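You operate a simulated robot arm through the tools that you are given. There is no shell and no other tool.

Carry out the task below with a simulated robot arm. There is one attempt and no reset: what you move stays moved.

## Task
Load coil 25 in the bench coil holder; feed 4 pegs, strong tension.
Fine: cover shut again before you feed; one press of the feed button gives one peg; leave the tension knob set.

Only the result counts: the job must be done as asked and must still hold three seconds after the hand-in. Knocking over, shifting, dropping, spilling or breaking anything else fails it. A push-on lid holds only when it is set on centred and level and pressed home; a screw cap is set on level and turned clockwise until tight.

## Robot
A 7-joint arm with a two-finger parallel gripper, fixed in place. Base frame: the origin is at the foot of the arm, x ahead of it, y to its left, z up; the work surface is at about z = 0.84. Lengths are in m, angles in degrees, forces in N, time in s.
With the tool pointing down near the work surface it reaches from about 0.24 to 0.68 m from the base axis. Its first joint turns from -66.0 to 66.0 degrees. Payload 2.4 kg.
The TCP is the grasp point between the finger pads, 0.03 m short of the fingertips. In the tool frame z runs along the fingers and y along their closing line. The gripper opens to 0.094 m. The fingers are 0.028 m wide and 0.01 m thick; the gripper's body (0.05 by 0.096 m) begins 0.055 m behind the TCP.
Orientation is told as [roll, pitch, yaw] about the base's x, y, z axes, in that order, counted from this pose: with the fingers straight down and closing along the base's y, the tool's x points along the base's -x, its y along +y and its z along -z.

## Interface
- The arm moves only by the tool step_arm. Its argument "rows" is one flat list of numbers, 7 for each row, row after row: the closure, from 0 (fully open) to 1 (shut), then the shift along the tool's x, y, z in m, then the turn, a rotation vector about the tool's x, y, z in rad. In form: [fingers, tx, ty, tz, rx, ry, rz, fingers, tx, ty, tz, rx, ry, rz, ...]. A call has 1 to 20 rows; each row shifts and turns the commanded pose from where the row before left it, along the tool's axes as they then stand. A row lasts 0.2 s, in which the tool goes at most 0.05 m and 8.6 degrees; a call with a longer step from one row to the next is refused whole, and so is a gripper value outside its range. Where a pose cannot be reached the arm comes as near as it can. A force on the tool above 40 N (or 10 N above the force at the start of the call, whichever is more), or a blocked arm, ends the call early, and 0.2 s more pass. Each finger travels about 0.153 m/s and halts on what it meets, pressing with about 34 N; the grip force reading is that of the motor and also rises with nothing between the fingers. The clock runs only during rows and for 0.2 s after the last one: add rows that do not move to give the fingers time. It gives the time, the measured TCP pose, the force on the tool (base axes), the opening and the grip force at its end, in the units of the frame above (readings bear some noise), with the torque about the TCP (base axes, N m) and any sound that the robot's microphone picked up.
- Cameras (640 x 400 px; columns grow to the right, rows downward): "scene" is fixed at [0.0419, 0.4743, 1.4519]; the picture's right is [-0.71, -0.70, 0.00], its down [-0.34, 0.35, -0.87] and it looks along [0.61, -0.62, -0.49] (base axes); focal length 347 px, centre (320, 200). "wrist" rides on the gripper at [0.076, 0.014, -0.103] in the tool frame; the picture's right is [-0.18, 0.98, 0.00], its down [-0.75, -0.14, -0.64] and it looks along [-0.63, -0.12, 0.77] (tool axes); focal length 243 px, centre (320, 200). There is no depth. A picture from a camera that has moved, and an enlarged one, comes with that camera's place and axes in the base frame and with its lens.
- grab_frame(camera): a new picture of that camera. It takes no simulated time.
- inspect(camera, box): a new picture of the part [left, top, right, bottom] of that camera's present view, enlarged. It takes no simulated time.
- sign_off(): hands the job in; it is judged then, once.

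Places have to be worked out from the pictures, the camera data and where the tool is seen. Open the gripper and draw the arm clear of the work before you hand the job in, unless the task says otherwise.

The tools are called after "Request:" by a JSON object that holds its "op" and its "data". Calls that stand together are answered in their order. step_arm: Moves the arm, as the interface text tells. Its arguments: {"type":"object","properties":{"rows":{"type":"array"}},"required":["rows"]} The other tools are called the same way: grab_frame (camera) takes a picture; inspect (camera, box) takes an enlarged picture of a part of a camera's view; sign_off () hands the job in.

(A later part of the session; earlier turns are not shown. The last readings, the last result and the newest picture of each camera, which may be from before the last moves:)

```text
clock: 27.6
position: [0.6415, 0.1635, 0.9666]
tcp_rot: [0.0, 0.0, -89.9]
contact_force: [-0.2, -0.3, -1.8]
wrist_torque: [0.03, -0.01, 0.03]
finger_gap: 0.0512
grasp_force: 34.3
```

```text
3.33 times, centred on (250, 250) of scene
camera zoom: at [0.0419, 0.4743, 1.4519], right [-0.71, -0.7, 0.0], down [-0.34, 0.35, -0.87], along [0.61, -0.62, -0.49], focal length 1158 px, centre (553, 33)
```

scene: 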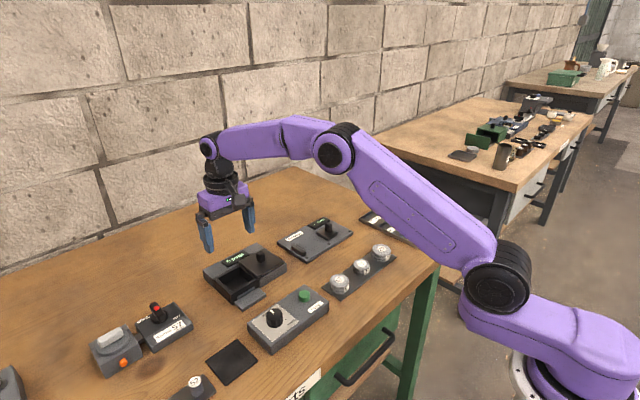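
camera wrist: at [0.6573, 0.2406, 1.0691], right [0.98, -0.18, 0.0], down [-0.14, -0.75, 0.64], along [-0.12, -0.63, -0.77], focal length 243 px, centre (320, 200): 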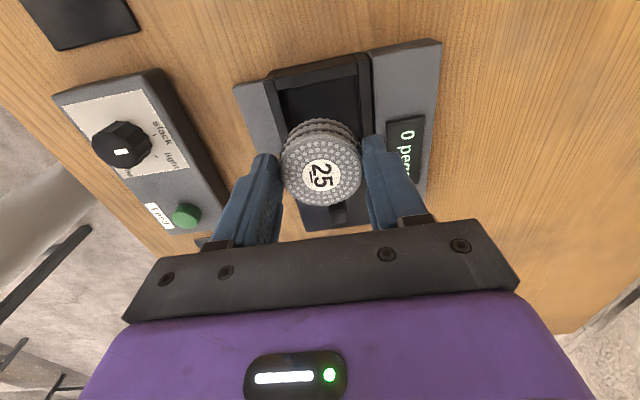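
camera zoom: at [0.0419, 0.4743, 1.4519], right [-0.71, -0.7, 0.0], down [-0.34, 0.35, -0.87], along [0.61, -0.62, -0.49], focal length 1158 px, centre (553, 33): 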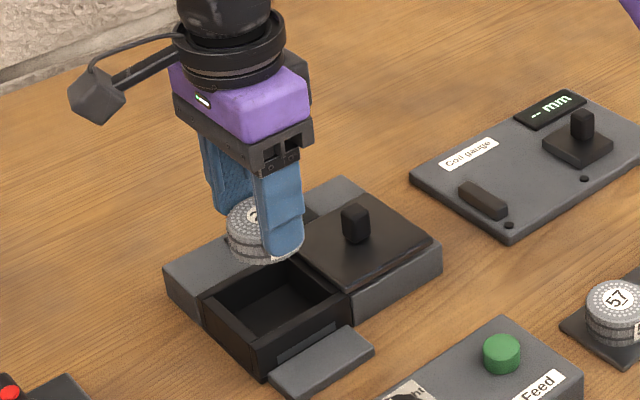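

The coil hovers over the pocket. I lower until its bottom is about at the rim and check alignment.

Request:
{"op": "step_arm", "data": {"rows": [1, 0, 0.001, 0.02, 0, 0, 0, 1, 0, 0, 0.017, 0, 0, 0, 1, 0, 0, 0, 0, 0, 0]}}

Request:
{"op": "inspect", "data": {"camera": "wrist", "box": [220, 60, 440, 230]}}

Request:
{"op": "inspect", "data": {"camera": "scene", "box": [200, 220, 300, 310]}}

```text
clock: 28.4
position: [0.6452, 0.1641, 0.9288]
tcp_rot: [0.0, 0.0, -89.9]
contact_force: [-0.2, 0.2, -2.0]
wrist_torque: [0.01, 0.0, -0.01]
finger_gap: 0.0508
grasp_force: 33.8
```

```text
2.35 times, centred on (330, 145) of wrist
camera zoom: at [0.6596, 0.2408, 1.031], right [0.98, -0.18, 0.0], down [-0.14, -0.75, 0.64], along [-0.12, -0.63, -0.77], focal length 571 px, centre (296, 329)
```

zoom: 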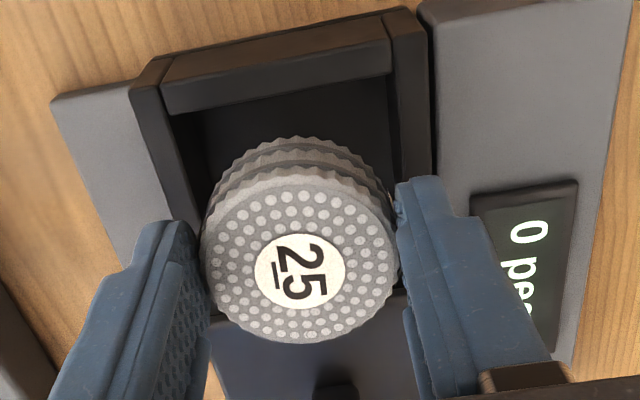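

```text
4.44 times, centred on (250, 265) of scene
camera zoom: at [0.0419, 0.4743, 1.4519], right [-0.71, -0.7, 0.0], down [-0.34, 0.35, -0.87], along [0.61, -0.62, -0.49], focal length 1544 px, centre (631, -89)
```

zoom: 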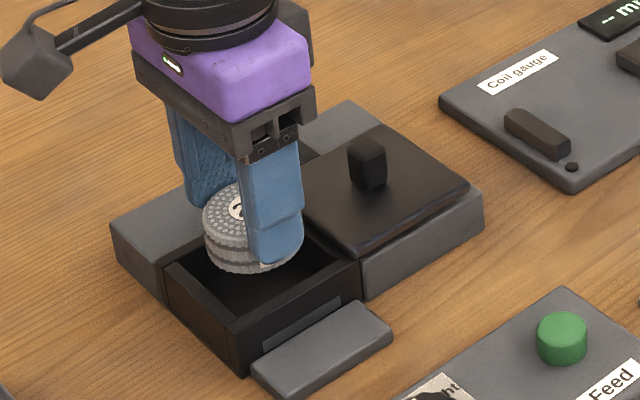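

In the same view, the coil centre is about 3 mm short in y of the pocket centre and aligned in x. I correct and lower the coil into the pocket.

Request:
{"op": "step_arm", "data": {"rows": [1, 0.003, 0.0, 0, 0, 0, 0, 1, 0, 0, 0.006, 0, 0, 0, 1, 0, 0, 0.005, 0, 0, 0, 1, 0, 0, 0, 0, 0, 0]}}

Request:
{"op": "inspect", "data": {"camera": "wrist", "box": [220, 60, 440, 230]}}

Request:
{"op": "inspect", "data": {"camera": "scene", "box": [200, 220, 300, 310]}}

```text
clock: 29.4
position: [0.6431, 0.1673, 0.9191]
tcp_rot: [0.0, 0.0, -89.8]
contact_force: [0.3, 0.2, -1.6]
wrist_torque: [0.02, 0.04, -0.04]
finger_gap: 0.0509
grasp_force: 34.1
```

```text
2.35 times, centred on (330, 145) of wrist
camera zoom: at [0.6597, 0.2442, 1.0202], right [0.98, -0.18, 0.0], down [-0.14, -0.75, 0.64], along [-0.12, -0.63, -0.77], focal length 571 px, centre (296, 329)
```

zoom: 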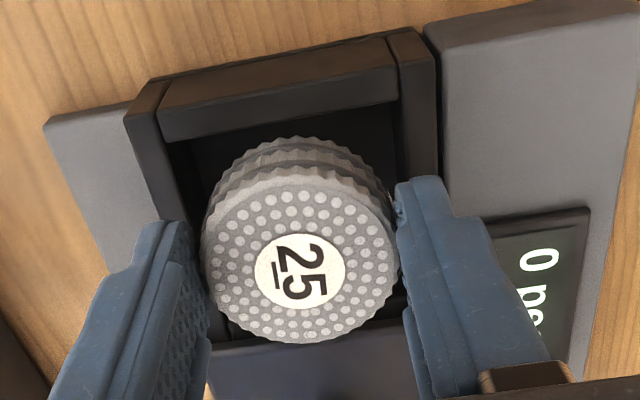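

```text
4.44 times, centred on (250, 265) of scene
camera zoom: at [0.0419, 0.4743, 1.4519], right [-0.71, -0.7, 0.0], down [-0.34, 0.35, -0.87], along [0.61, -0.62, -0.49], focal length 1544 px, centre (631, -89)
```

zoom: 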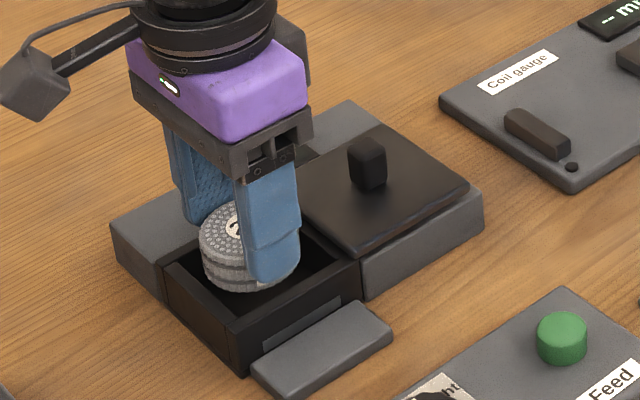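

The coil is now aligned in both directions and partly in the pocket. I lower in small steps until the fingertips are just above the rim.

Request:
{"op": "step_arm", "data": {"rows": [1, -0.0005, 0.0, 0.002, 0, 0, 0, 1, 0, 0, 0.002, 0, 0, 0, 1, 0, 0, 0, 0, 0, 0]}}

Request:
{"op": "inspect", "data": {"camera": "scene", "box": [210, 235, 280, 300]}}

Request:
{"op": "inspect", "data": {"camera": "wrist", "box": [220, 60, 440, 230]}}

```text
clock: 30.2
position: [0.6452, 0.1665, 0.9137]
tcp_rot: [0.0, 0.0, -89.9]
contact_force: [0.5, 0.6, -2.0]
wrist_torque: [-0.01, 0.0, 0.01]
finger_gap: 0.051
grasp_force: 33.9
```

```text
6.15 times, centred on (245, 268) of scene
camera zoom: at [0.0419, 0.4743, 1.4519], right [-0.71, -0.7, 0.0], down [-0.34, 0.35, -0.87], along [0.61, -0.62, -0.49], focal length 2138 px, centre (782, -215)
```

zoom: 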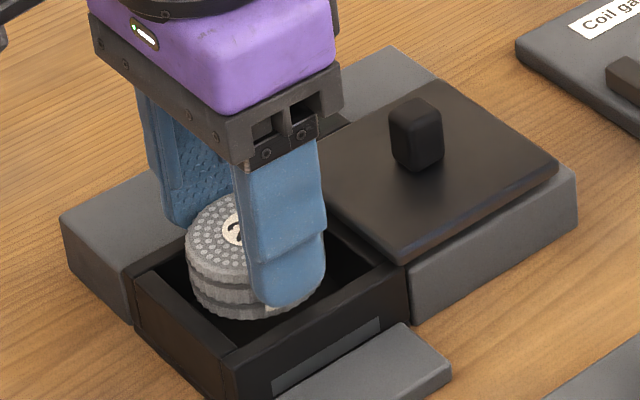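

```text
2.35 times, centred on (330, 145) of wrist
camera zoom: at [0.6596, 0.244, 1.0164], right [0.98, -0.18, 0.0], down [-0.14, -0.75, 0.64], along [-0.12, -0.63, -0.77], focal length 571 px, centre (296, 329)
```

zoom: 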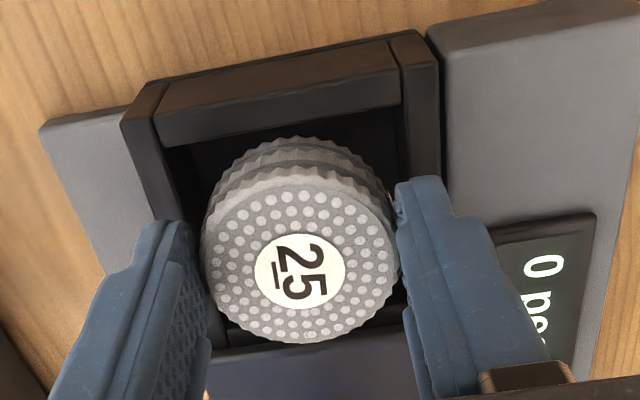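

Still no contact. I go down 1 mm at a time.

Request:
{"op": "step_arm", "data": {"rows": [1, 0, 0.0, 0.001, 0, 0, 0, 1, 0, 0, 0.001, 0, 0, 0, 1, 0, 0, 0, 0, 0, 0]}}

Request:
{"op": "inspect", "data": {"camera": "scene", "box": [210, 235, 280, 300]}}

```text
clock: 31.0
position: [0.6457, 0.166, 0.9131]
tcp_rot: [0.0, 0.0, -89.8]
contact_force: [0.4, -0.6, -1.7]
wrist_torque: [-0.02, -0.04, -0.02]
finger_gap: 0.051
grasp_force: 33.9
```

```text
6.15 times, centred on (245, 268) of scene
camera zoom: at [0.0419, 0.4743, 1.4519], right [-0.71, -0.7, 0.0], down [-0.34, 0.35, -0.87], along [0.61, -0.62, -0.49], focal length 2138 px, centre (782, -215)
```

zoom: 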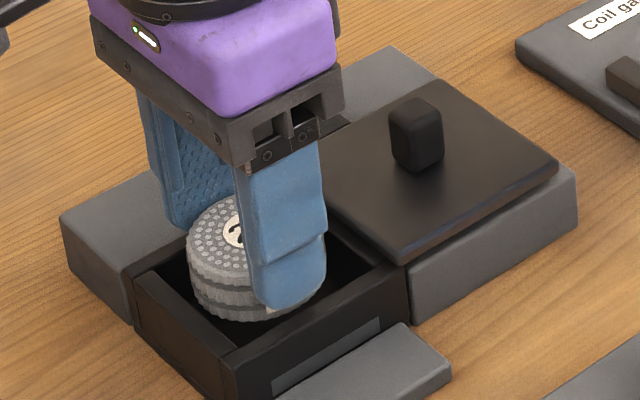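

No contact yet; I continue carefully.

Request:
{"op": "step_arm", "data": {"rows": [1, 0, 0.0, 0.001, 0, 0, 0, 1, 0, 0, 0.001, 0, 0, 0, 1, 0, 0, 0, 0, 0, 0]}}

Request:
{"op": "inspect", "data": {"camera": "scene", "box": [210, 235, 280, 300]}}

```text
clock: 31.8
position: [0.6449, 0.1659, 0.9099]
tcp_rot: [0.0, 0.0, -89.9]
contact_force: [-0.1, 0.5, -2.9]
wrist_torque: [-0.01, 0.0, -0.01]
finger_gap: 0.0511
grasp_force: 33.8
```

```text
6.15 times, centred on (245, 268) of scene
camera zoom: at [0.0419, 0.4743, 1.4519], right [-0.71, -0.7, 0.0], down [-0.34, 0.35, -0.87], along [0.61, -0.62, -0.49], focal length 2138 px, centre (782, -215)
```

zoom: 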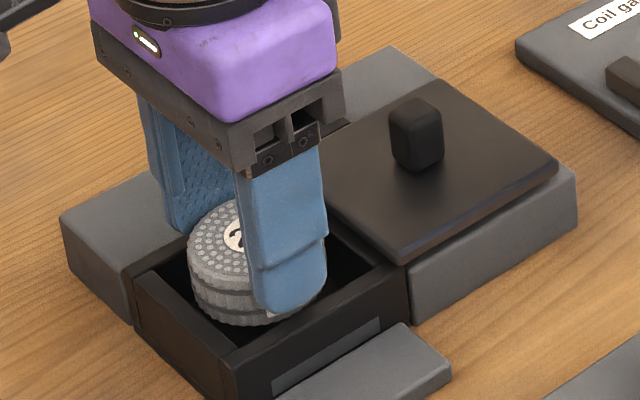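

The near fingertip still seems ~4 mm above the front wall. I go down 3 mm more in small steps.

Request:
{"op": "step_arm", "data": {"rows": [1, 0, 0.0, 0.001, 0, 0, 0, 1, 0, 0, 0.001, 0, 0, 0, 1, 0, 0, 0.001, 0, 0, 0, 1, 0, 0, 0, 0, 0, 0]}}

Request:
{"op": "inspect", "data": {"camera": "scene", "box": [210, 235, 280, 300]}}

Request:
{"op": "inspect", "data": {"camera": "wrist", "box": [220, 60, 440, 230]}}

```text
clock: 32.8
position: [0.6439, 0.1671, 0.9068]
tcp_rot: [0.0, 0.0, -89.9]
contact_force: [-0.1, 0.4, -1.2]
wrist_torque: [-0.01, 0.04, -0.01]
finger_gap: 0.0511
grasp_force: 34.2
```

```text
6.15 times, centred on (245, 268) of scene
camera zoom: at [0.0419, 0.4743, 1.4519], right [-0.71, -0.7, 0.0], down [-0.34, 0.35, -0.87], along [0.61, -0.62, -0.49], focal length 2138 px, centre (782, -215)
```

zoom: 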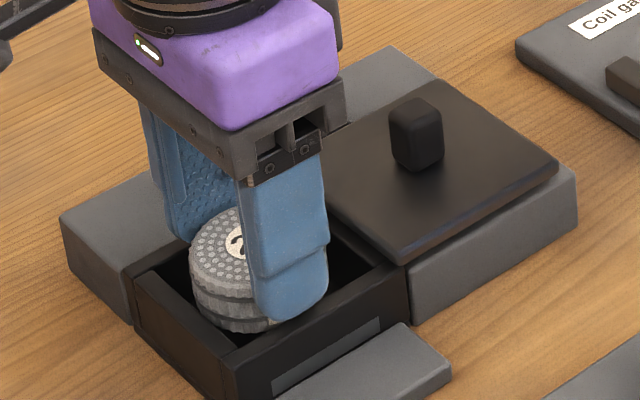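

```text
2.35 times, centred on (330, 145) of wrist
camera zoom: at [0.659, 0.2438, 1.0098], right [0.98, -0.18, 0.0], down [-0.14, -0.75, 0.64], along [-0.12, -0.63, -0.77], focal length 571 px, centre (296, 329)
```

zoom: 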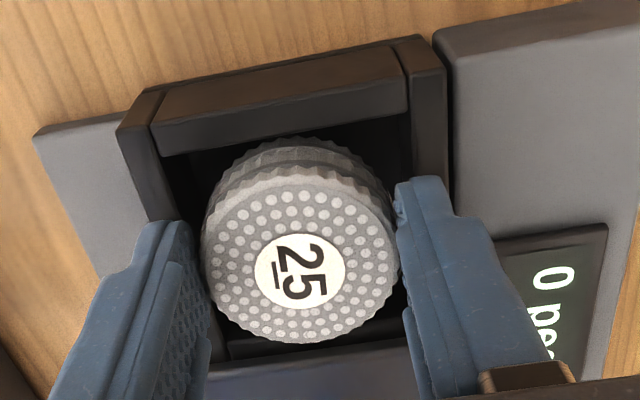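

Fingertips are now very near the rim (tips ≈0.877). I lower 2 mm more, then release by opening only a little.

Request:
{"op": "step_arm", "data": {"rows": [1, 0, 0.0, 0.001, 0, 0, 0, 1, 0, 0, 0.001, 0, 0, 0, 1, 0, 0, 0, 0, 0, 0]}}

Request:
{"op": "inspect", "data": {"camera": "scene", "box": [210, 235, 280, 300]}}

```text
clock: 33.6
position: [0.6451, 0.1669, 0.9051]
tcp_rot: [0.1, 0.0, -90.0]
contact_force: [-0.8, -0.3, -2.2]
wrist_torque: [0.02, 0.0, -0.02]
finger_gap: 0.0512
grasp_force: 33.7
```

```text
6.15 times, centred on (245, 268) of scene
camera zoom: at [0.0419, 0.4743, 1.4519], right [-0.71, -0.7, 0.0], down [-0.34, 0.35, -0.87], along [0.61, -0.62, -0.49], focal length 2138 px, centre (782, -215)
```

zoom: 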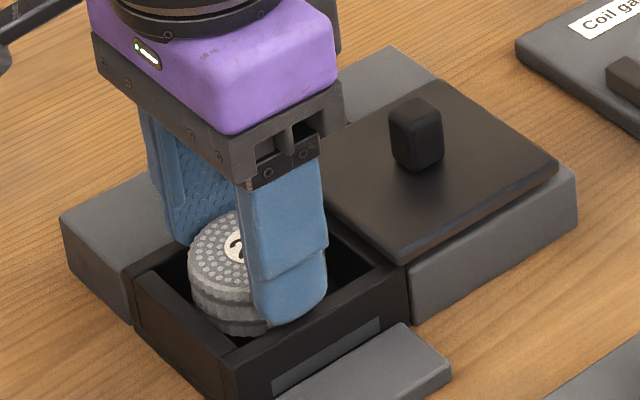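

Still free. Two more millimetres, watching the vertical force.

Request:
{"op": "step_arm", "data": {"rows": [1, 0, 0.0, 0.001, 0, 0, 0, 1, 0, 0, 0.001, 0, 0, 0, 1, 0, 0, 0, 0, 0, 0]}}

Request:
{"op": "inspect", "data": {"camera": "scene", "box": [215, 250, 270, 300]}}

```text
clock: 34.4
position: [0.6459, 0.1664, 0.9039]
tcp_rot: [-0.1, 0.0, -89.9]
contact_force: [0.0, 0.9, 0.4]
wrist_torque: [0.06, 0.06, -0.01]
finger_gap: 0.0512
grasp_force: 34.5
```

```text
8.00 times, centred on (242, 275) of scene
camera zoom: at [0.0419, 0.4743, 1.4519], right [-0.71, -0.7, 0.0], down [-0.34, 0.35, -0.87], along [0.61, -0.62, -0.49], focal length 2779 px, centre (940, -400)
```

zoom: 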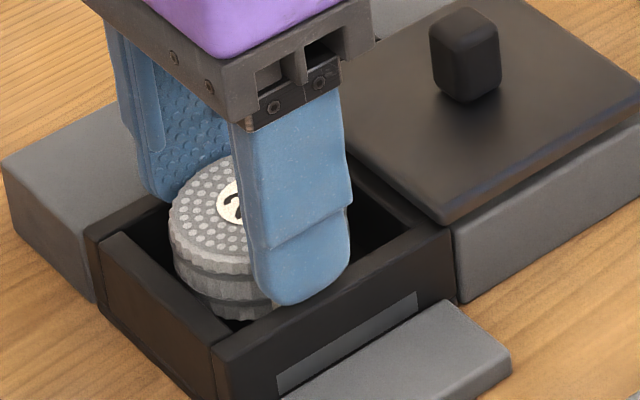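

Light contact is starting (vertical force up ~2.5 N). I release by opening to about 60 mm, then rise.

Request:
{"op": "step_arm", "data": {"rows": [0.4, 0, 0.0, -0.0005, 0, 0, 0, 0.36, 0, 0, 0, 0, 0, 0, 0.36, 0, 0, 0, 0, 0, 0]}}

Request:
{"op": "inspect", "data": {"camera": "scene", "box": [215, 250, 270, 300]}}

Request:
{"op": "inspect", "data": {"camera": "wrist", "box": [220, 60, 440, 230]}}

```text
clock: 35.2
position: [0.645, 0.1662, 0.9054]
tcp_rot: [0.0, 0.0, -90.0]
contact_force: [0.3, -0.2, -0.1]
wrist_torque: [0.02, 0.01, 0.0]
finger_gap: 0.06
grasp_force: 0.1
```

```text
8.00 times, centred on (242, 275) of scene
camera zoom: at [0.0419, 0.4743, 1.4519], right [-0.71, -0.7, 0.0], down [-0.34, 0.35, -0.87], along [0.61, -0.62, -0.49], focal length 2779 px, centre (940, -400)
```

zoom: 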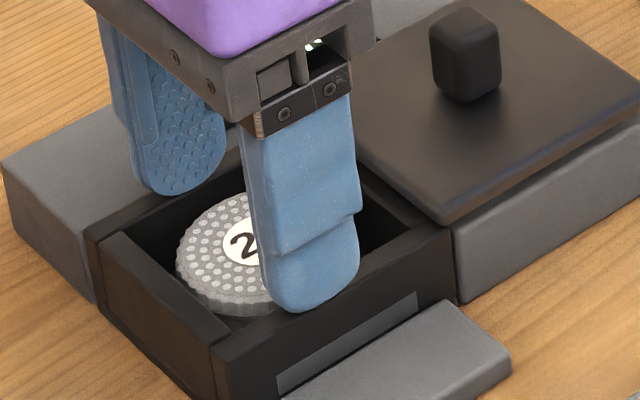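

```text
2.35 times, centred on (330, 145) of wrist
camera zoom: at [0.6596, 0.2437, 1.0067], right [0.98, -0.18, 0.0], down [-0.14, -0.75, 0.64], along [-0.12, -0.63, -0.77], focal length 571 px, centre (296, 329)
```

zoom: 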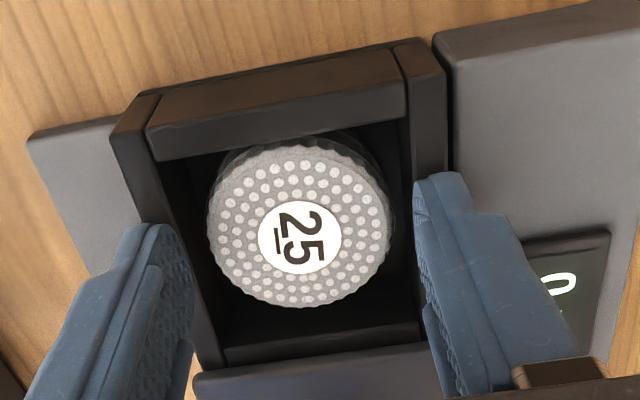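

The coil has settled flat inside the pocket, below the rim. I rise straight up and look.

Request:
{"op": "step_arm", "data": {"rows": [0.36, 0, 0.0, -0.01, 0, 0, 0, 0.36, 0, 0, -0.03, 0, 0, 0, 0.36, 0, 0, -0.03, 0, 0, 0, 0.36, 0, 0, -0.03, 0, 0, 0, 0.0, 0, 0, 0, 0, 0, 0]}}

Request:
{"op": "inspect", "data": {"camera": "scene", "box": [200, 235, 300, 310]}}

Request:
{"op": "inspect", "data": {"camera": "wrist", "box": [220, 30, 440, 200]}}

```text
clock: 36.4
position: [0.643, 0.1661, 1.0036]
tcp_rot: [0.1, 0.0, -90.0]
contact_force: [0.3, 0.1, 0.8]
wrist_torque: [-0.02, 0.01, -0.03]
finger_gap: 0.094
grasp_force: 0.0
```

```text
5.33 times, centred on (250, 272) of scene
camera zoom: at [0.0419, 0.4743, 1.4519], right [-0.71, -0.7, 0.0], down [-0.34, 0.35, -0.87], along [0.61, -0.62, -0.49], focal length 1852 px, centre (693, -187)
```

zoom: 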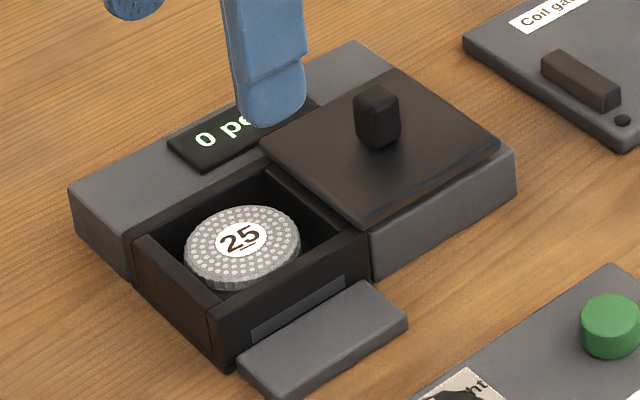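

```text
2.35 times, centred on (330, 115) of wrist
camera zoom: at [0.659, 0.2439, 1.1055], right [0.98, -0.18, 0.0], down [-0.14, -0.75, 0.64], along [-0.12, -0.63, -0.77], focal length 571 px, centre (296, 400)
```

zoom: 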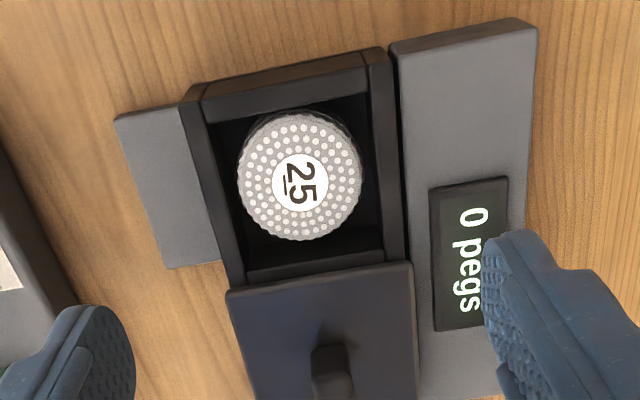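

Coil 25 is loaded flat and well below the rim. I go back over the parked cover's post with the fingers closing along y.

Request:
{"op": "step_arm", "data": {"rows": [0, -0.042, 0, 0, 0, 0, 0, 0, -0.042, 0, 0, 0, 0, 0, 0, 0, 0, 0, 0, 0, -0.1428, 0, 0, 0, 0, 0, 0, -0.1428, 0, 0, 0, 0, 0, 0, -0.1428, 0, 0, 0, 0, 0, 0, -0.1428, 0, 0, 0, 0, 0, 0, -0.1428, 0, 0, 0, 0, 0, 0, -0.1428, 0, 0, 0, 0, 0, 0, -0.1428, 0, 0, 0, 0, 0, 0, -0.1428, 0, 0, 0, 0, 0, 0, -0.1428, 0, 0, 0, 0, 0, 0, -0.1428, 0, 0, 0, 0, 0, 0, -0.1428, 0, 0, 0, 0.03, 0, 0, 0, 0, 0, 0, 0.02, 0, 0, 0, 0, 0, 0, 0, 0, 0, 0]}}

Request:
{"op": "inspect", "data": {"camera": "wrist", "box": [220, 60, 440, 230]}}

Request:
{"op": "inspect", "data": {"camera": "scene", "box": [200, 215, 300, 310]}}

```text
clock: 39.8
position: [0.6449, 0.0828, 0.9548]
tcp_rot: [0.1, 0.0, 0.1]
contact_force: [-0.8, -0.3, -0.3]
wrist_torque: [0.01, 0.02, 0.04]
finger_gap: 0.0941
grasp_force: 0.0
```

```text
2.35 times, centred on (330, 145) of wrist
camera zoom: at [0.5694, 0.0978, 1.0574], right [0.18, 0.98, 0.0], down [0.75, -0.14, 0.64], along [0.63, -0.12, -0.77], focal length 571 px, centre (296, 329)
```

zoom: 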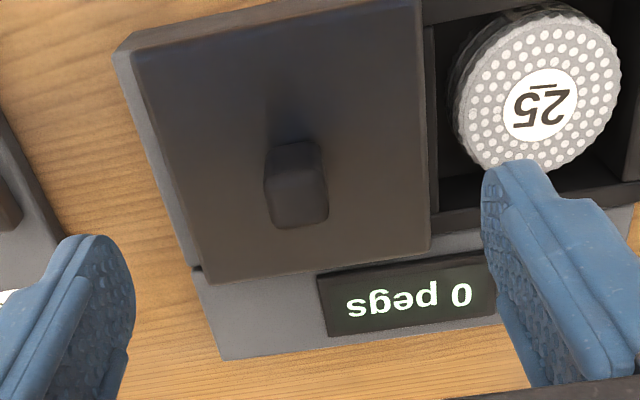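

```text
4.21 times, centred on (250, 262) of scene
camera zoom: at [0.0419, 0.4743, 1.4519], right [-0.71, -0.7, 0.0], down [-0.34, 0.35, -0.87], along [0.61, -0.62, -0.49], focal length 1462 px, centre (615, -63)
```

zoom: 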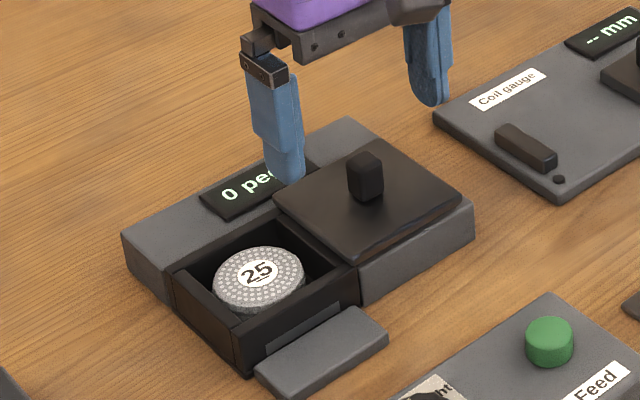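

The post is at about (0.642, 0.084). I descend and close on it.

Request:
{"op": "step_arm", "data": {"rows": [0, 0.002, 0.0015, 0.015, 0, 0, 0, 0, 0, 0, 0.0145, 0, 0, 0, 0, 0, 0, 0, 0, 0, 0, 0.6, 0, 0, 0, 0, 0, 0, 1, 0, 0, 0, 0, 0, 0, 1, 0, 0, 0, 0, 0, 0, 1, 0, 0, 0, 0, 0, 0]}}

Request:
{"op": "inspect", "data": {"camera": "scene", "box": [200, 215, 300, 310]}}

```text
clock: 41.4
position: [0.6431, 0.0825, 0.9242]
tcp_rot: [0.0, -0.1, 0.0]
contact_force: [0.1, -0.2, -1.8]
wrist_torque: [0.01, -0.14, 0.01]
finger_gap: 0.0176
grasp_force: 44.4
```

```text
4.21 times, centred on (250, 262) of scene
camera zoom: at [0.0419, 0.4743, 1.4519], right [-0.71, -0.7, 0.0], down [-0.34, 0.35, -0.87], along [0.61, -0.62, -0.49], focal length 1462 px, centre (615, -63)
```

zoom: 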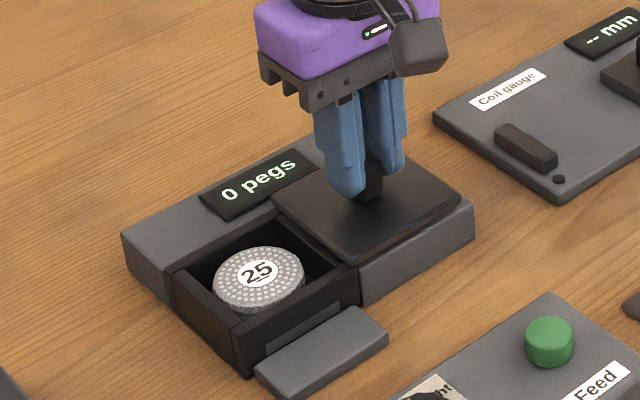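

The post is gripped. I slide the cover back towards +y.

Request:
{"op": "step_arm", "data": {"rows": [1, 0, 0.01, 0, 0, 0, 0, 1, 0, 0.01, 0, 0, 0, 0, 1, 0, 0.01, 0, 0, 0, 0, 1, 0, 0.01, 0, 0, 0, 0, 1, 0, 0.01, 0, 0, 0, 0, 1, 0, 0.01, 0, 0, 0, 0, 1, 0, 0.01, 0, 0, 0, 0]}}

Request:
{"op": "inspect", "data": {"camera": "scene", "box": [200, 215, 300, 310]}}

```text
clock: 43.0
position: [0.6433, 0.1549, 0.9253]
tcp_rot: [0.0, -0.2, 0.0]
contact_force: [2.7, 0.3, 12.3]
wrist_torque: [-0.02, 0.47, -0.03]
finger_gap: 0.0171
grasp_force: 45.5
```

```text
4.21 times, centred on (250, 262) of scene
camera zoom: at [0.0417, 0.4742, 1.4519], right [-0.71, -0.7, 0.0], down [-0.34, 0.35, -0.87], along [0.61, -0.62, -0.49], focal length 1462 px, centre (615, -63)
```

zoom: 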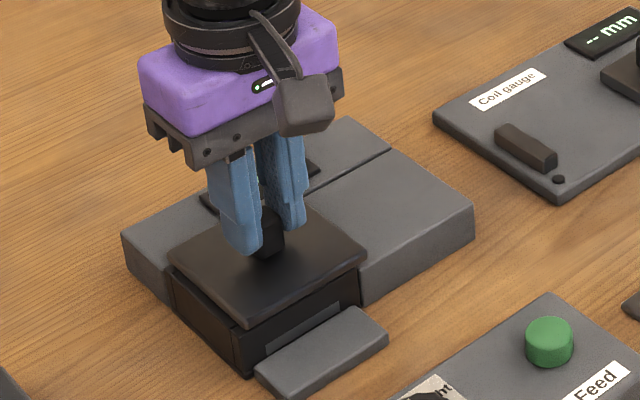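

The cover is a few millimetres from shut. I push the rest in small steps until the y force rises at its stop.

Request:
{"op": "step_arm", "data": {"rows": [1, 0, 0.003, 0, 0, 0, 0, 1, 0, 0.003, 0, 0, 0, 0, 1, 0, 0.002, 0, 0, 0, 0, 1, 0, 0, 0, 0, 0, 0]}}

Request:
{"op": "inspect", "data": {"camera": "scene", "box": [200, 215, 300, 310]}}

```text
clock: 44.0
position: [0.6436, 0.1611, 0.9246]
tcp_rot: [-0.1, 0.1, -0.1]
contact_force: [-2.8, -8.3, 17.8]
wrist_torque: [-0.26, -0.38, 0.11]
finger_gap: 0.0177
grasp_force: 45.3
```

```text
4.21 times, centred on (250, 262) of scene
camera zoom: at [0.0414, 0.4739, 1.452], right [-0.71, -0.7, 0.0], down [-0.34, 0.35, -0.87], along [0.61, -0.62, -0.49], focal length 1462 px, centre (615, -63)
```

zoom: 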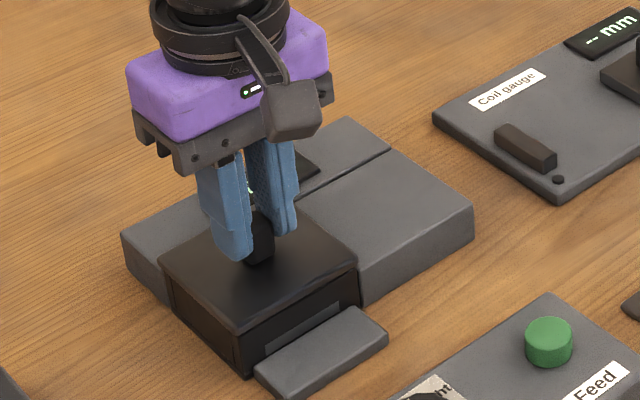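

The y force has risen (-8 N) at y=0.161, the same place as when shut at the start. I press 1 mm more, then release and rise.

Request:
{"op": "step_arm", "data": {"rows": [1, 0, 0.001, 0, 0, 0, 0, 1, 0, 0, 0, 0, 0, 0]}}

Request:
{"op": "step_arm", "data": {"rows": [0.7, 0, -0.001, 0, 0, 0, 0, 0.3, 0, 0, 0, 0, 0, 0, 0.0, 0, 0, 0, 0, 0, 0, 0, 0, 0, -0.02, 0, 0, 0, 0, 0, 0, -0.03, 0, 0, 0, 0, 0, 0, -0.03, 0, 0, 0]}}

Request:
{"op": "inspect", "data": {"camera": "scene", "box": [200, 215, 300, 310]}}

Request:
{"op": "inspect", "data": {"camera": "wrist", "box": [220, 30, 440, 200]}}

```text
clock: 44.6
position: [0.6427, 0.1601, 0.9234]
tcp_rot: [-0.1, 0.0, -0.1]
contact_force: [-5.1, -16.2, 18.0]
wrist_torque: [-0.32, -0.36, 0.06]
finger_gap: 0.0179
grasp_force: 45.3
```

```text
clock: 46.0
position: [0.6434, 0.1632, 1.0048]
tcp_rot: [0.1, 0.2, 0.1]
contact_force: [0.8, -0.5, 0.1]
wrist_torque: [0.01, 0.0, -0.03]
finger_gap: 0.0941
grasp_force: 0.1
```

```text
4.21 times, centred on (250, 262) of scene
camera zoom: at [0.0419, 0.4743, 1.4519], right [-0.71, -0.7, 0.0], down [-0.34, 0.35, -0.87], along [0.61, -0.62, -0.49], focal length 1462 px, centre (615, -63)
```

zoom: 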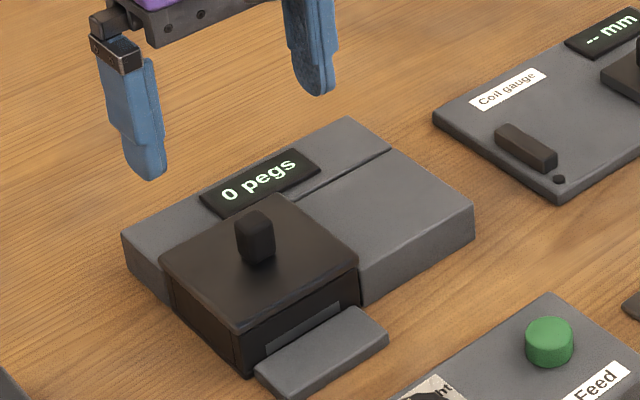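

```text
2.35 times, centred on (330, 115) of wrist
camera zoom: at [0.5674, 0.1783, 1.107], right [0.18, 0.98, 0.0], down [0.75, -0.14, 0.64], along [0.63, -0.12, -0.77], focal length 571 px, centre (296, 400)
```

zoom: 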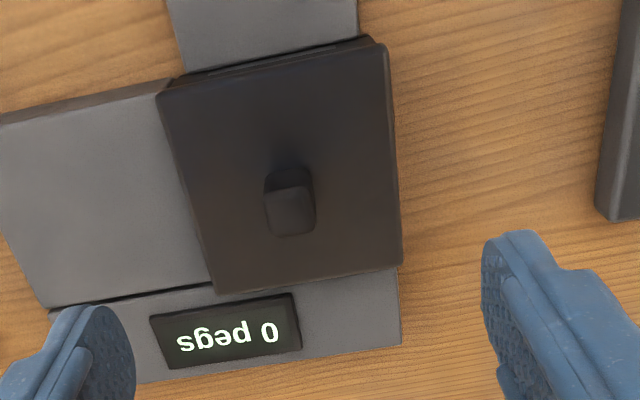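

The cover is fully shut again. Next, I go above the tension knob near (0.465, 0.172).

Request:
{"op": "step_arm", "data": {"rows": [0, 0.036, 0.0015, 0, 0, 0, 0, 0, 0.036, 0.0015, 0, 0, 0, 0, 0, 0.036, 0.0015, 0, 0, 0, 0, 0, 0.036, 0.0015, 0, 0, 0, 0, 0, 0.036, 0.0015, 0, 0, 0, 0, 0, 0, 0, 0, 0, 0, 0]}}

Request:
{"op": "grab_frame", "data": {"camera": "wrist"}}

Request:
{"op": "inspect", "data": {"camera": "wrist", "box": [240, 60, 400, 180]}}

Request:
{"op": "inspect", "data": {"camera": "scene", "box": [240, 280, 340, 350]}}

```text
clock: 47.4
position: [0.4606, 0.1695, 1.0043]
tcp_rot: [-0.1, 0.0, 0.0]
contact_force: [-0.2, -0.3, -0.6]
wrist_torque: [0.02, 0.0, 0.0]
finger_gap: 0.0939
grasp_force: 0.0
```

```text
taken
camera wrist: at [0.3851, 0.1845, 1.1074], right [0.18, 0.98, 0.0], down [0.75, -0.14, 0.64], along [0.63, -0.12, -0.77], focal length 243 px, centre (320, 200)
```

wrist: 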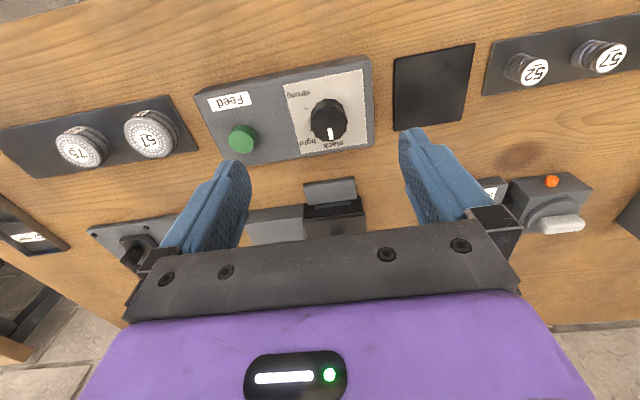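

```text
3.33 times, centred on (320, 120) of wrist
camera zoom: at [0.3851, 0.1845, 1.1074], right [0.18, 0.98, 0.0], down [0.75, -0.14, 0.64], along [0.63, -0.12, -0.77], focal length 809 px, centre (320, 467)
```

zoom: 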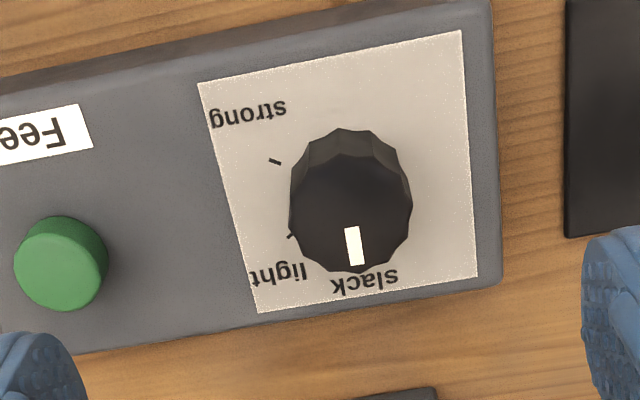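

```text
5.71 times, centred on (290, 315) of scene
camera zoom: at [0.0418, 0.4743, 1.4519], right [-0.71, -0.7, 0.0], down [-0.34, 0.35, -0.87], along [0.61, -0.62, -0.49], focal length 1985 px, centre (491, -457)
```

zoom: 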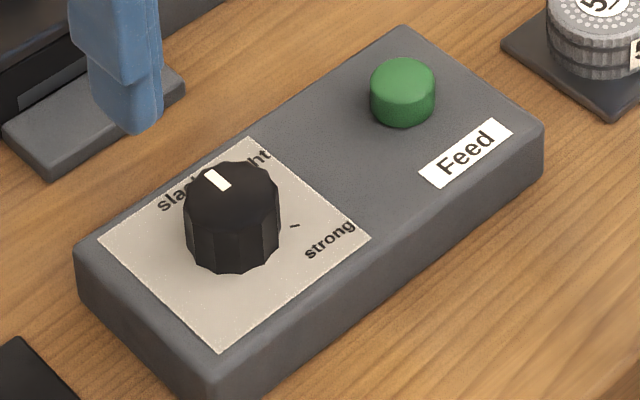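

Plate labels work out as slack at 0°, light at -60°, strong at -120° (clockwise from above), with the knob axis near (0.475, 0.176). I will grip at yaw +60° and turn to -60°; first I position and turn above it.

Request:
{"op": "step_arm", "data": {"rows": [0, -0.014, 0.006, 0, 0, 0, -0.1309, 0, 0, 0, 0, 0, 0, -0.1309, 0, 0, 0, 0, 0, 0, -0.1309, 0, 0, 0, 0, 0, 0, -0.1309, 0, 0, 0, 0, 0, 0, -0.1309, 0, 0, 0, 0, 0, 0, -0.1309, 0, 0, 0, 0, 0, 0, -0.1309, 0, 0, 0, 0, 0, 0, -0.1309, 0, 0, 0, 0.02, 0, 0, 0, 0, 0, 0, 0.02, 0, 0, 0, 0, 0, 0, 0, 0, 0, 0]}}

Request:
{"op": "grab_frame", "data": {"camera": "wrist"}}

Request:
{"op": "inspect", "data": {"camera": "wrist", "box": [220, 60, 420, 210]}}

Request:
{"op": "inspect", "data": {"camera": "scene", "box": [230, 240, 350, 350]}}

```text
clock: 49.8
position: [0.4766, 0.1746, 0.9637]
tcp_rot: [0.0, 0.0, 60.1]
contact_force: [0.1, -0.2, -0.1]
wrist_torque: [0.01, -0.01, -0.01]
finger_gap: 0.0942
grasp_force: 0.1
```

```text
taken
camera wrist: at [0.4268, 0.1175, 1.0661], right [-0.76, 0.65, 0.0], down [0.5, 0.58, 0.64], along [0.42, 0.49, -0.77], focal length 243 px, centre (320, 200)
```

wrist: 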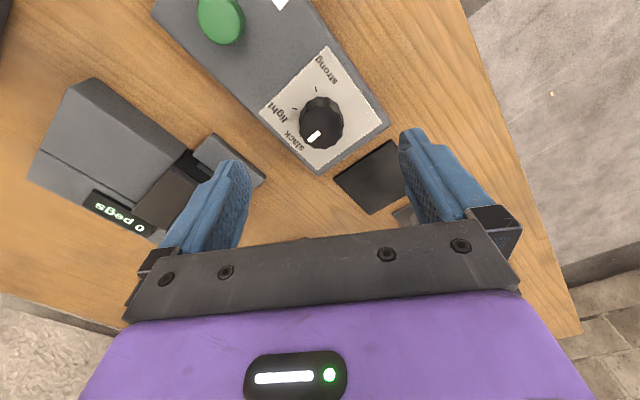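

```text
2.67 times, centred on (320, 135) of wrist
camera zoom: at [0.4268, 0.1175, 1.0661], right [-0.76, 0.65, 0.0], down [0.5, 0.58, 0.64], along [0.42, 0.49, -0.77], focal length 647 px, centre (320, 373)
```

zoom: 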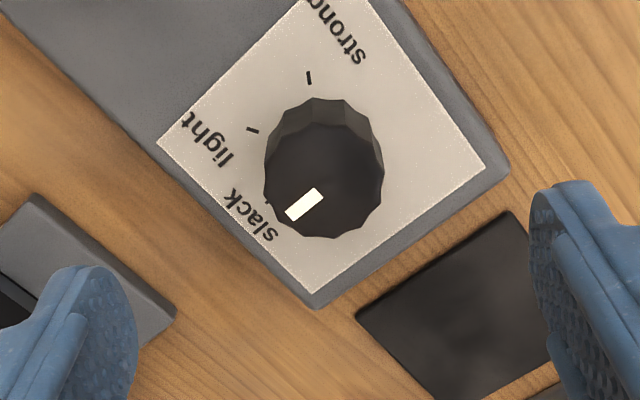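

```text
3.64 times, centred on (290, 295) of scene
camera zoom: at [0.0419, 0.4743, 1.4519], right [-0.71, -0.7, 0.0], down [-0.34, 0.35, -0.87], along [0.61, -0.62, -0.49], focal length 1263 px, centre (429, -146)
```

zoom: 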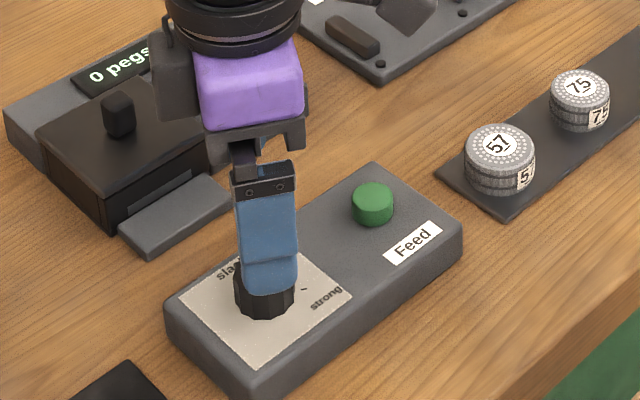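

Knob centre confirmed at (0.475, 0.176), right under the TCP, pointer exactly along +x (slack). I descend around it and close.

Request:
{"op": "step_arm", "data": {"rows": [0.2, 0, 0, 0.03, 0, 0, 0, 0.2, 0, 0, 0.02, 0, 0, 0, 0.2, 0, 0, 0.0055, 0, 0, 0, 0.2, 0, 0, 0, 0, 0, 0]}}

Request:
{"op": "inspect", "data": {"camera": "scene", "box": [230, 240, 350, 350]}}

Request:
{"op": "inspect", "data": {"camera": "wrist", "box": [220, 80, 420, 230]}}

```text
clock: 50.8
position: [0.475, 0.1761, 0.9091]
tcp_rot: [0.0, 0.0, 60.0]
contact_force: [0.5, -0.5, -1.2]
wrist_torque: [-0.03, -0.02, 0.02]
finger_gap: 0.0754
grasp_force: 0.0
```

```text
3.64 times, centred on (290, 295) of scene
camera zoom: at [0.0419, 0.4743, 1.4519], right [-0.71, -0.7, 0.0], down [-0.34, 0.35, -0.87], along [0.61, -0.62, -0.49], focal length 1263 px, centre (429, -146)
```

zoom: 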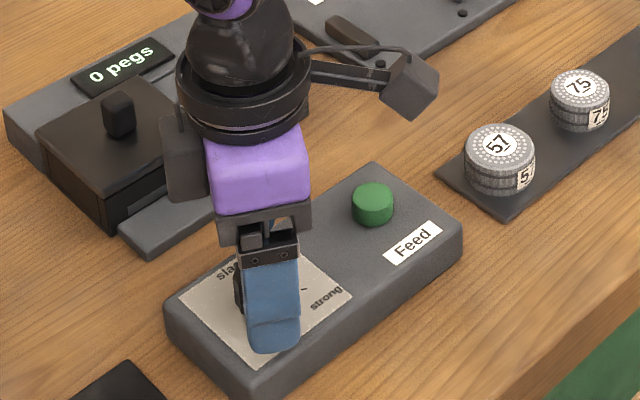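

```text
2.67 times, centred on (320, 155) of wrist
camera zoom: at [0.4258, 0.1177, 1.0113], right [-0.76, 0.65, 0.0], down [0.5, 0.58, 0.64], along [0.42, 0.49, -0.77], focal length 647 px, centre (320, 320)
```

zoom: 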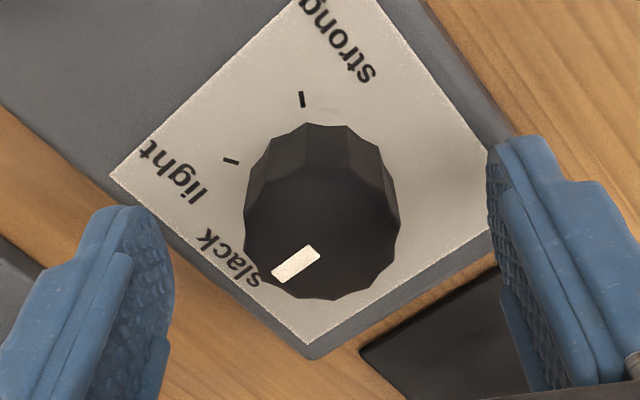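

Everything is centred. I close on the knob.

Request:
{"op": "step_arm", "data": {"rows": [0.55, 0, 0, 0, 0, 0, 0, 0.8, 0, 0, 0, 0, 0, 0, 1, 0, 0, 0, 0, 0, 0, 1, 0, 0, 0, 0, 0, 0]}}

Request:
{"op": "inspect", "data": {"camera": "wrist", "box": [220, 80, 420, 230]}}

```text
clock: 51.8
position: [0.4758, 0.1765, 0.9098]
tcp_rot: [0.1, 0.0, 60.1]
contact_force: [-1.7, 0.8, -0.2]
wrist_torque: [0.09, 0.01, -0.22]
finger_gap: 0.0334
grasp_force: 45.4
```

```text
2.67 times, centred on (320, 155) of wrist
camera zoom: at [0.4256, 0.1178, 1.0114], right [-0.76, 0.65, 0.0], down [0.5, 0.58, 0.64], along [0.42, 0.49, -0.77], focal length 647 px, centre (320, 320)
```

zoom: 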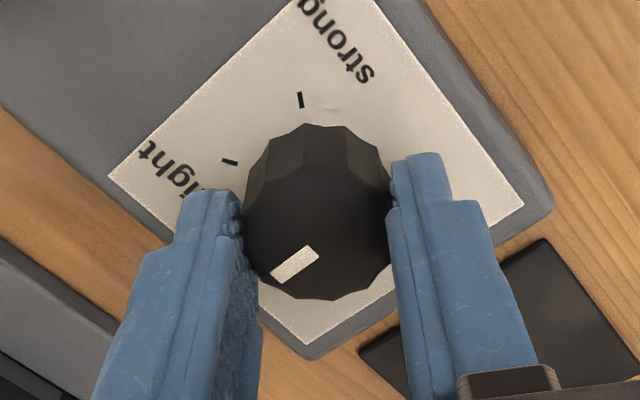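

The knob is gripped (33.4 mm). I turn clockwise as seen from above, first 60°, and check.

Request:
{"op": "step_arm", "data": {"rows": [1, 0, 0, 0, 0, 0, 0.1309, 1, 0, 0, 0, 0, 0, 0.1309, 1, 0, 0, 0, 0, 0, 0.1309, 1, 0, 0, 0, 0, 0, 0.1309, 1, 0, 0, 0, 0, 0, 0.1309, 1, 0, 0, 0, 0, 0, 0.1309, 1, 0, 0, 0, 0, 0, 0.1309, 1, 0, 0, 0, 0, 0, 0.1309]}}

Request:
{"op": "inspect", "data": {"camera": "wrist", "box": [220, 80, 420, 230]}}

```text
clock: 53.6
position: [0.4763, 0.1758, 0.9091]
tcp_rot: [0.0, 0.1, -0.1]
contact_force: [-11.4, -1.6, 15.8]
wrist_torque: [0.1, 0.65, -0.03]
finger_gap: 0.0336
grasp_force: 45.1
```

```text
2.67 times, centred on (320, 155) of wrist
camera zoom: at [0.4003, 0.1906, 1.0115], right [0.19, 0.98, 0.0], down [0.75, -0.14, 0.64], along [0.63, -0.12, -0.77], focal length 647 px, centre (320, 320)
```

zoom: 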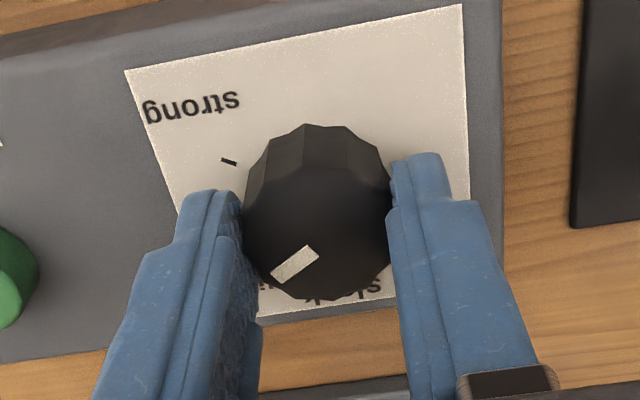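

The knob followed without slipping. I turn the remaining 60°.

Request:
{"op": "step_arm", "data": {"rows": [1, 0, 0, 0, 0, 0, 0.1309, 1, 0, 0, 0, 0, 0, 0.1309, 1, 0, 0, 0, 0, 0, 0.1309, 1, 0, 0, 0, 0, 0, 0.1309, 1, 0, 0, 0, 0, 0, 0.1309, 1, 0, 0, 0, 0, 0, 0.1309, 1, 0, 0, 0, 0, 0, 0.1309, 1, 0, 0, 0, 0, 0, 0.1309, 1, 0, 0, 0, 0, 0, 0]}}

Request:
{"op": "inspect", "data": {"camera": "wrist", "box": [220, 80, 420, 230]}}

Request:
{"op": "inspect", "data": {"camera": "scene", "box": [230, 240, 350, 350]}}

```text
clock: 55.6
position: [0.4747, 0.1748, 0.9086]
tcp_rot: [-0.2, 0.1, -60.0]
contact_force: [-15.0, -4.3, 0.5]
wrist_torque: [0.49, 0.52, 0.02]
finger_gap: 0.0335
grasp_force: 44.6
```

```text
2.67 times, centred on (320, 155) of wrist
camera zoom: at [0.4508, 0.2488, 1.0113], right [0.94, 0.33, 0.0], down [0.26, -0.72, 0.64], along [0.21, -0.61, -0.77], focal length 647 px, centre (320, 320)
```

zoom: 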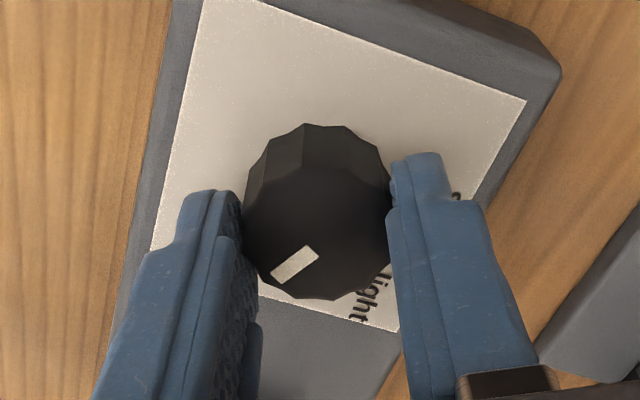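

```text
3.64 times, centred on (290, 295) of scene
camera zoom: at [0.0415, 0.4742, 1.4519], right [-0.71, -0.7, 0.0], down [-0.34, 0.35, -0.87], along [0.61, -0.62, -0.49], focal length 1263 px, centre (429, -146)
```

zoom: 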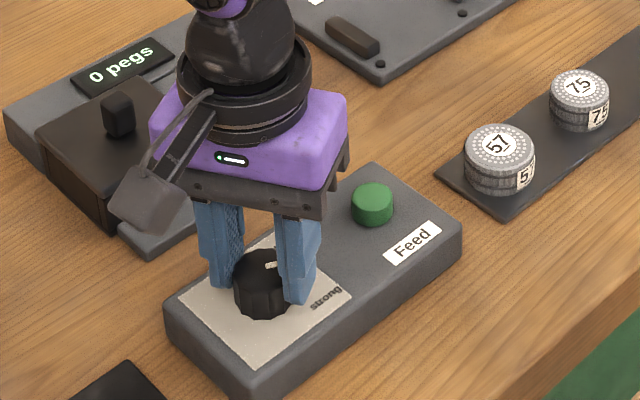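

The knob has turned 120°. I release, rise and check where the pointer stands.

Request:
{"op": "step_arm", "data": {"rows": [0.8, 0, 0, 0, 0, 0, 0, 0.3, 0, 0, 0, 0, 0, 0, 0.2, 0, 0, 0, 0, 0, 0, 0.2, 0, 0, -0.03, 0, 0, 0, 0.2, 0, 0, -0.035, 0, 0, 0, 0.2, 0, 0, -0.035, 0, 0, 0, 0.2, 0, 0, 0, 0, 0, 0]}}

Request:
{"op": "inspect", "data": {"camera": "wrist", "box": [220, 40, 420, 190]}}

Request:
{"op": "inspect", "data": {"camera": "scene", "box": [230, 240, 350, 350]}}

```text
clock: 57.2
position: [0.4757, 0.1759, 1.009]
tcp_rot: [0.0, 0.0, -60.1]
contact_force: [-0.4, 0.1, -0.4]
wrist_torque: [0.02, 0.01, 0.03]
finger_gap: 0.0753
grasp_force: 0.0
```

```text
2.67 times, centred on (320, 115) of wrist
camera zoom: at [0.4514, 0.2491, 1.1118], right [0.94, 0.33, 0.0], down [0.25, -0.72, 0.64], along [0.21, -0.61, -0.77], focal length 647 px, centre (320, 427)
```

zoom: 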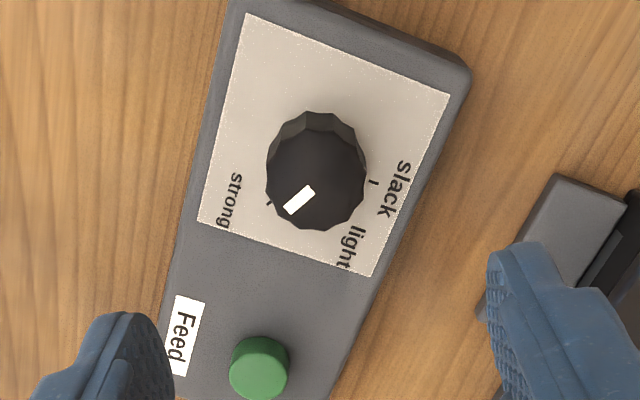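

```text
3.64 times, centred on (290, 295) of scene
camera zoom: at [0.0419, 0.4743, 1.4519], right [-0.71, -0.7, 0.0], down [-0.34, 0.35, -0.87], along [0.61, -0.62, -0.49], focal length 1263 px, centre (429, -146)
```

zoom: 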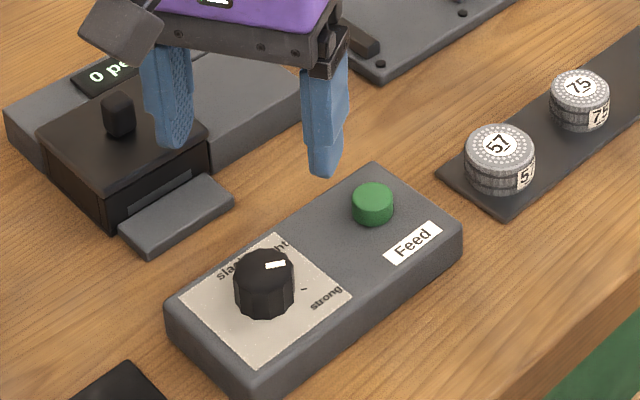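

The pointer stands at -120.7°, on the "strong" tick. Now I bring the closed fingers above the feed button at about (0.478, 0.089).

Request:
{"op": "step_arm", "data": {"rows": [0.6, 0, 0, 0, 0, 0, -0.1309, 1, 0, 0, 0, 0, 0, -0.1309, 1, 0, 0, 0, 0, 0, -0.1309, 1, 0, 0, 0, 0, 0, -0.1309, 1, 0, 0, 0, 0, 0, -0.1309, 1, 0, 0, 0, 0, 0, -0.1309, 1, 0, 0, 0, 0, 0, -0.1309, 1, 0, 0, 0, 0, 0, -0.1309, 1, -0.0015, -0.0435, 0, 0, 0, 0, 1, -0.0015, -0.0435, 0, 0, 0, 0, 1, 0, 0, 0.035, 0, 0, 0, 1, 0, 0, 0.03, 0, 0, 0, 1, 0, 0, 0, 0, 0, 0]}}

Request:
{"op": "grab_frame", "data": {"camera": "wrist"}}

Request:
{"op": "inspect", "data": {"camera": "scene", "box": [190, 230, 350, 350]}}

```text
clock: 60.0
position: [0.4797, 0.088, 0.9437]
tcp_rot: [0.1, 0.0, 0.0]
contact_force: [-0.6, -0.3, 0.5]
wrist_torque: [0.02, 0.0, -0.03]
finger_gap: 0.0002
grasp_force: 33.5
```

```text
taken
camera wrist: at [0.4046, 0.103, 1.0454], right [0.18, 0.98, 0.0], down [0.75, -0.14, 0.64], along [0.63, -0.12, -0.77], focal length 243 px, centre (320, 200)
```

wrist: 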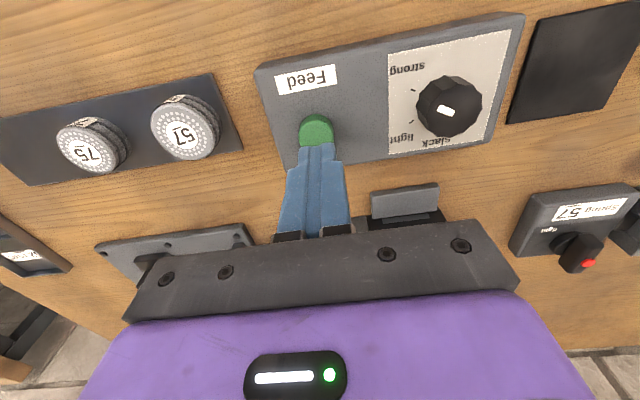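

```text
3.33 times, centred on (270, 290) of scene
camera zoom: at [0.0419, 0.4743, 1.4519], right [-0.71, -0.7, 0.0], down [-0.34, 0.35, -0.87], along [0.61, -0.62, -0.49], focal length 1158 px, centre (487, -100)
```

zoom: 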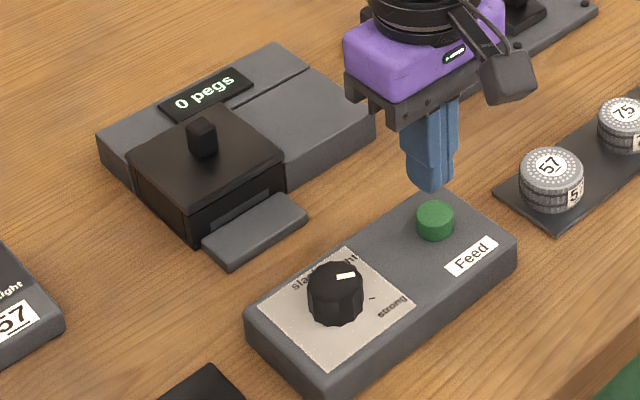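

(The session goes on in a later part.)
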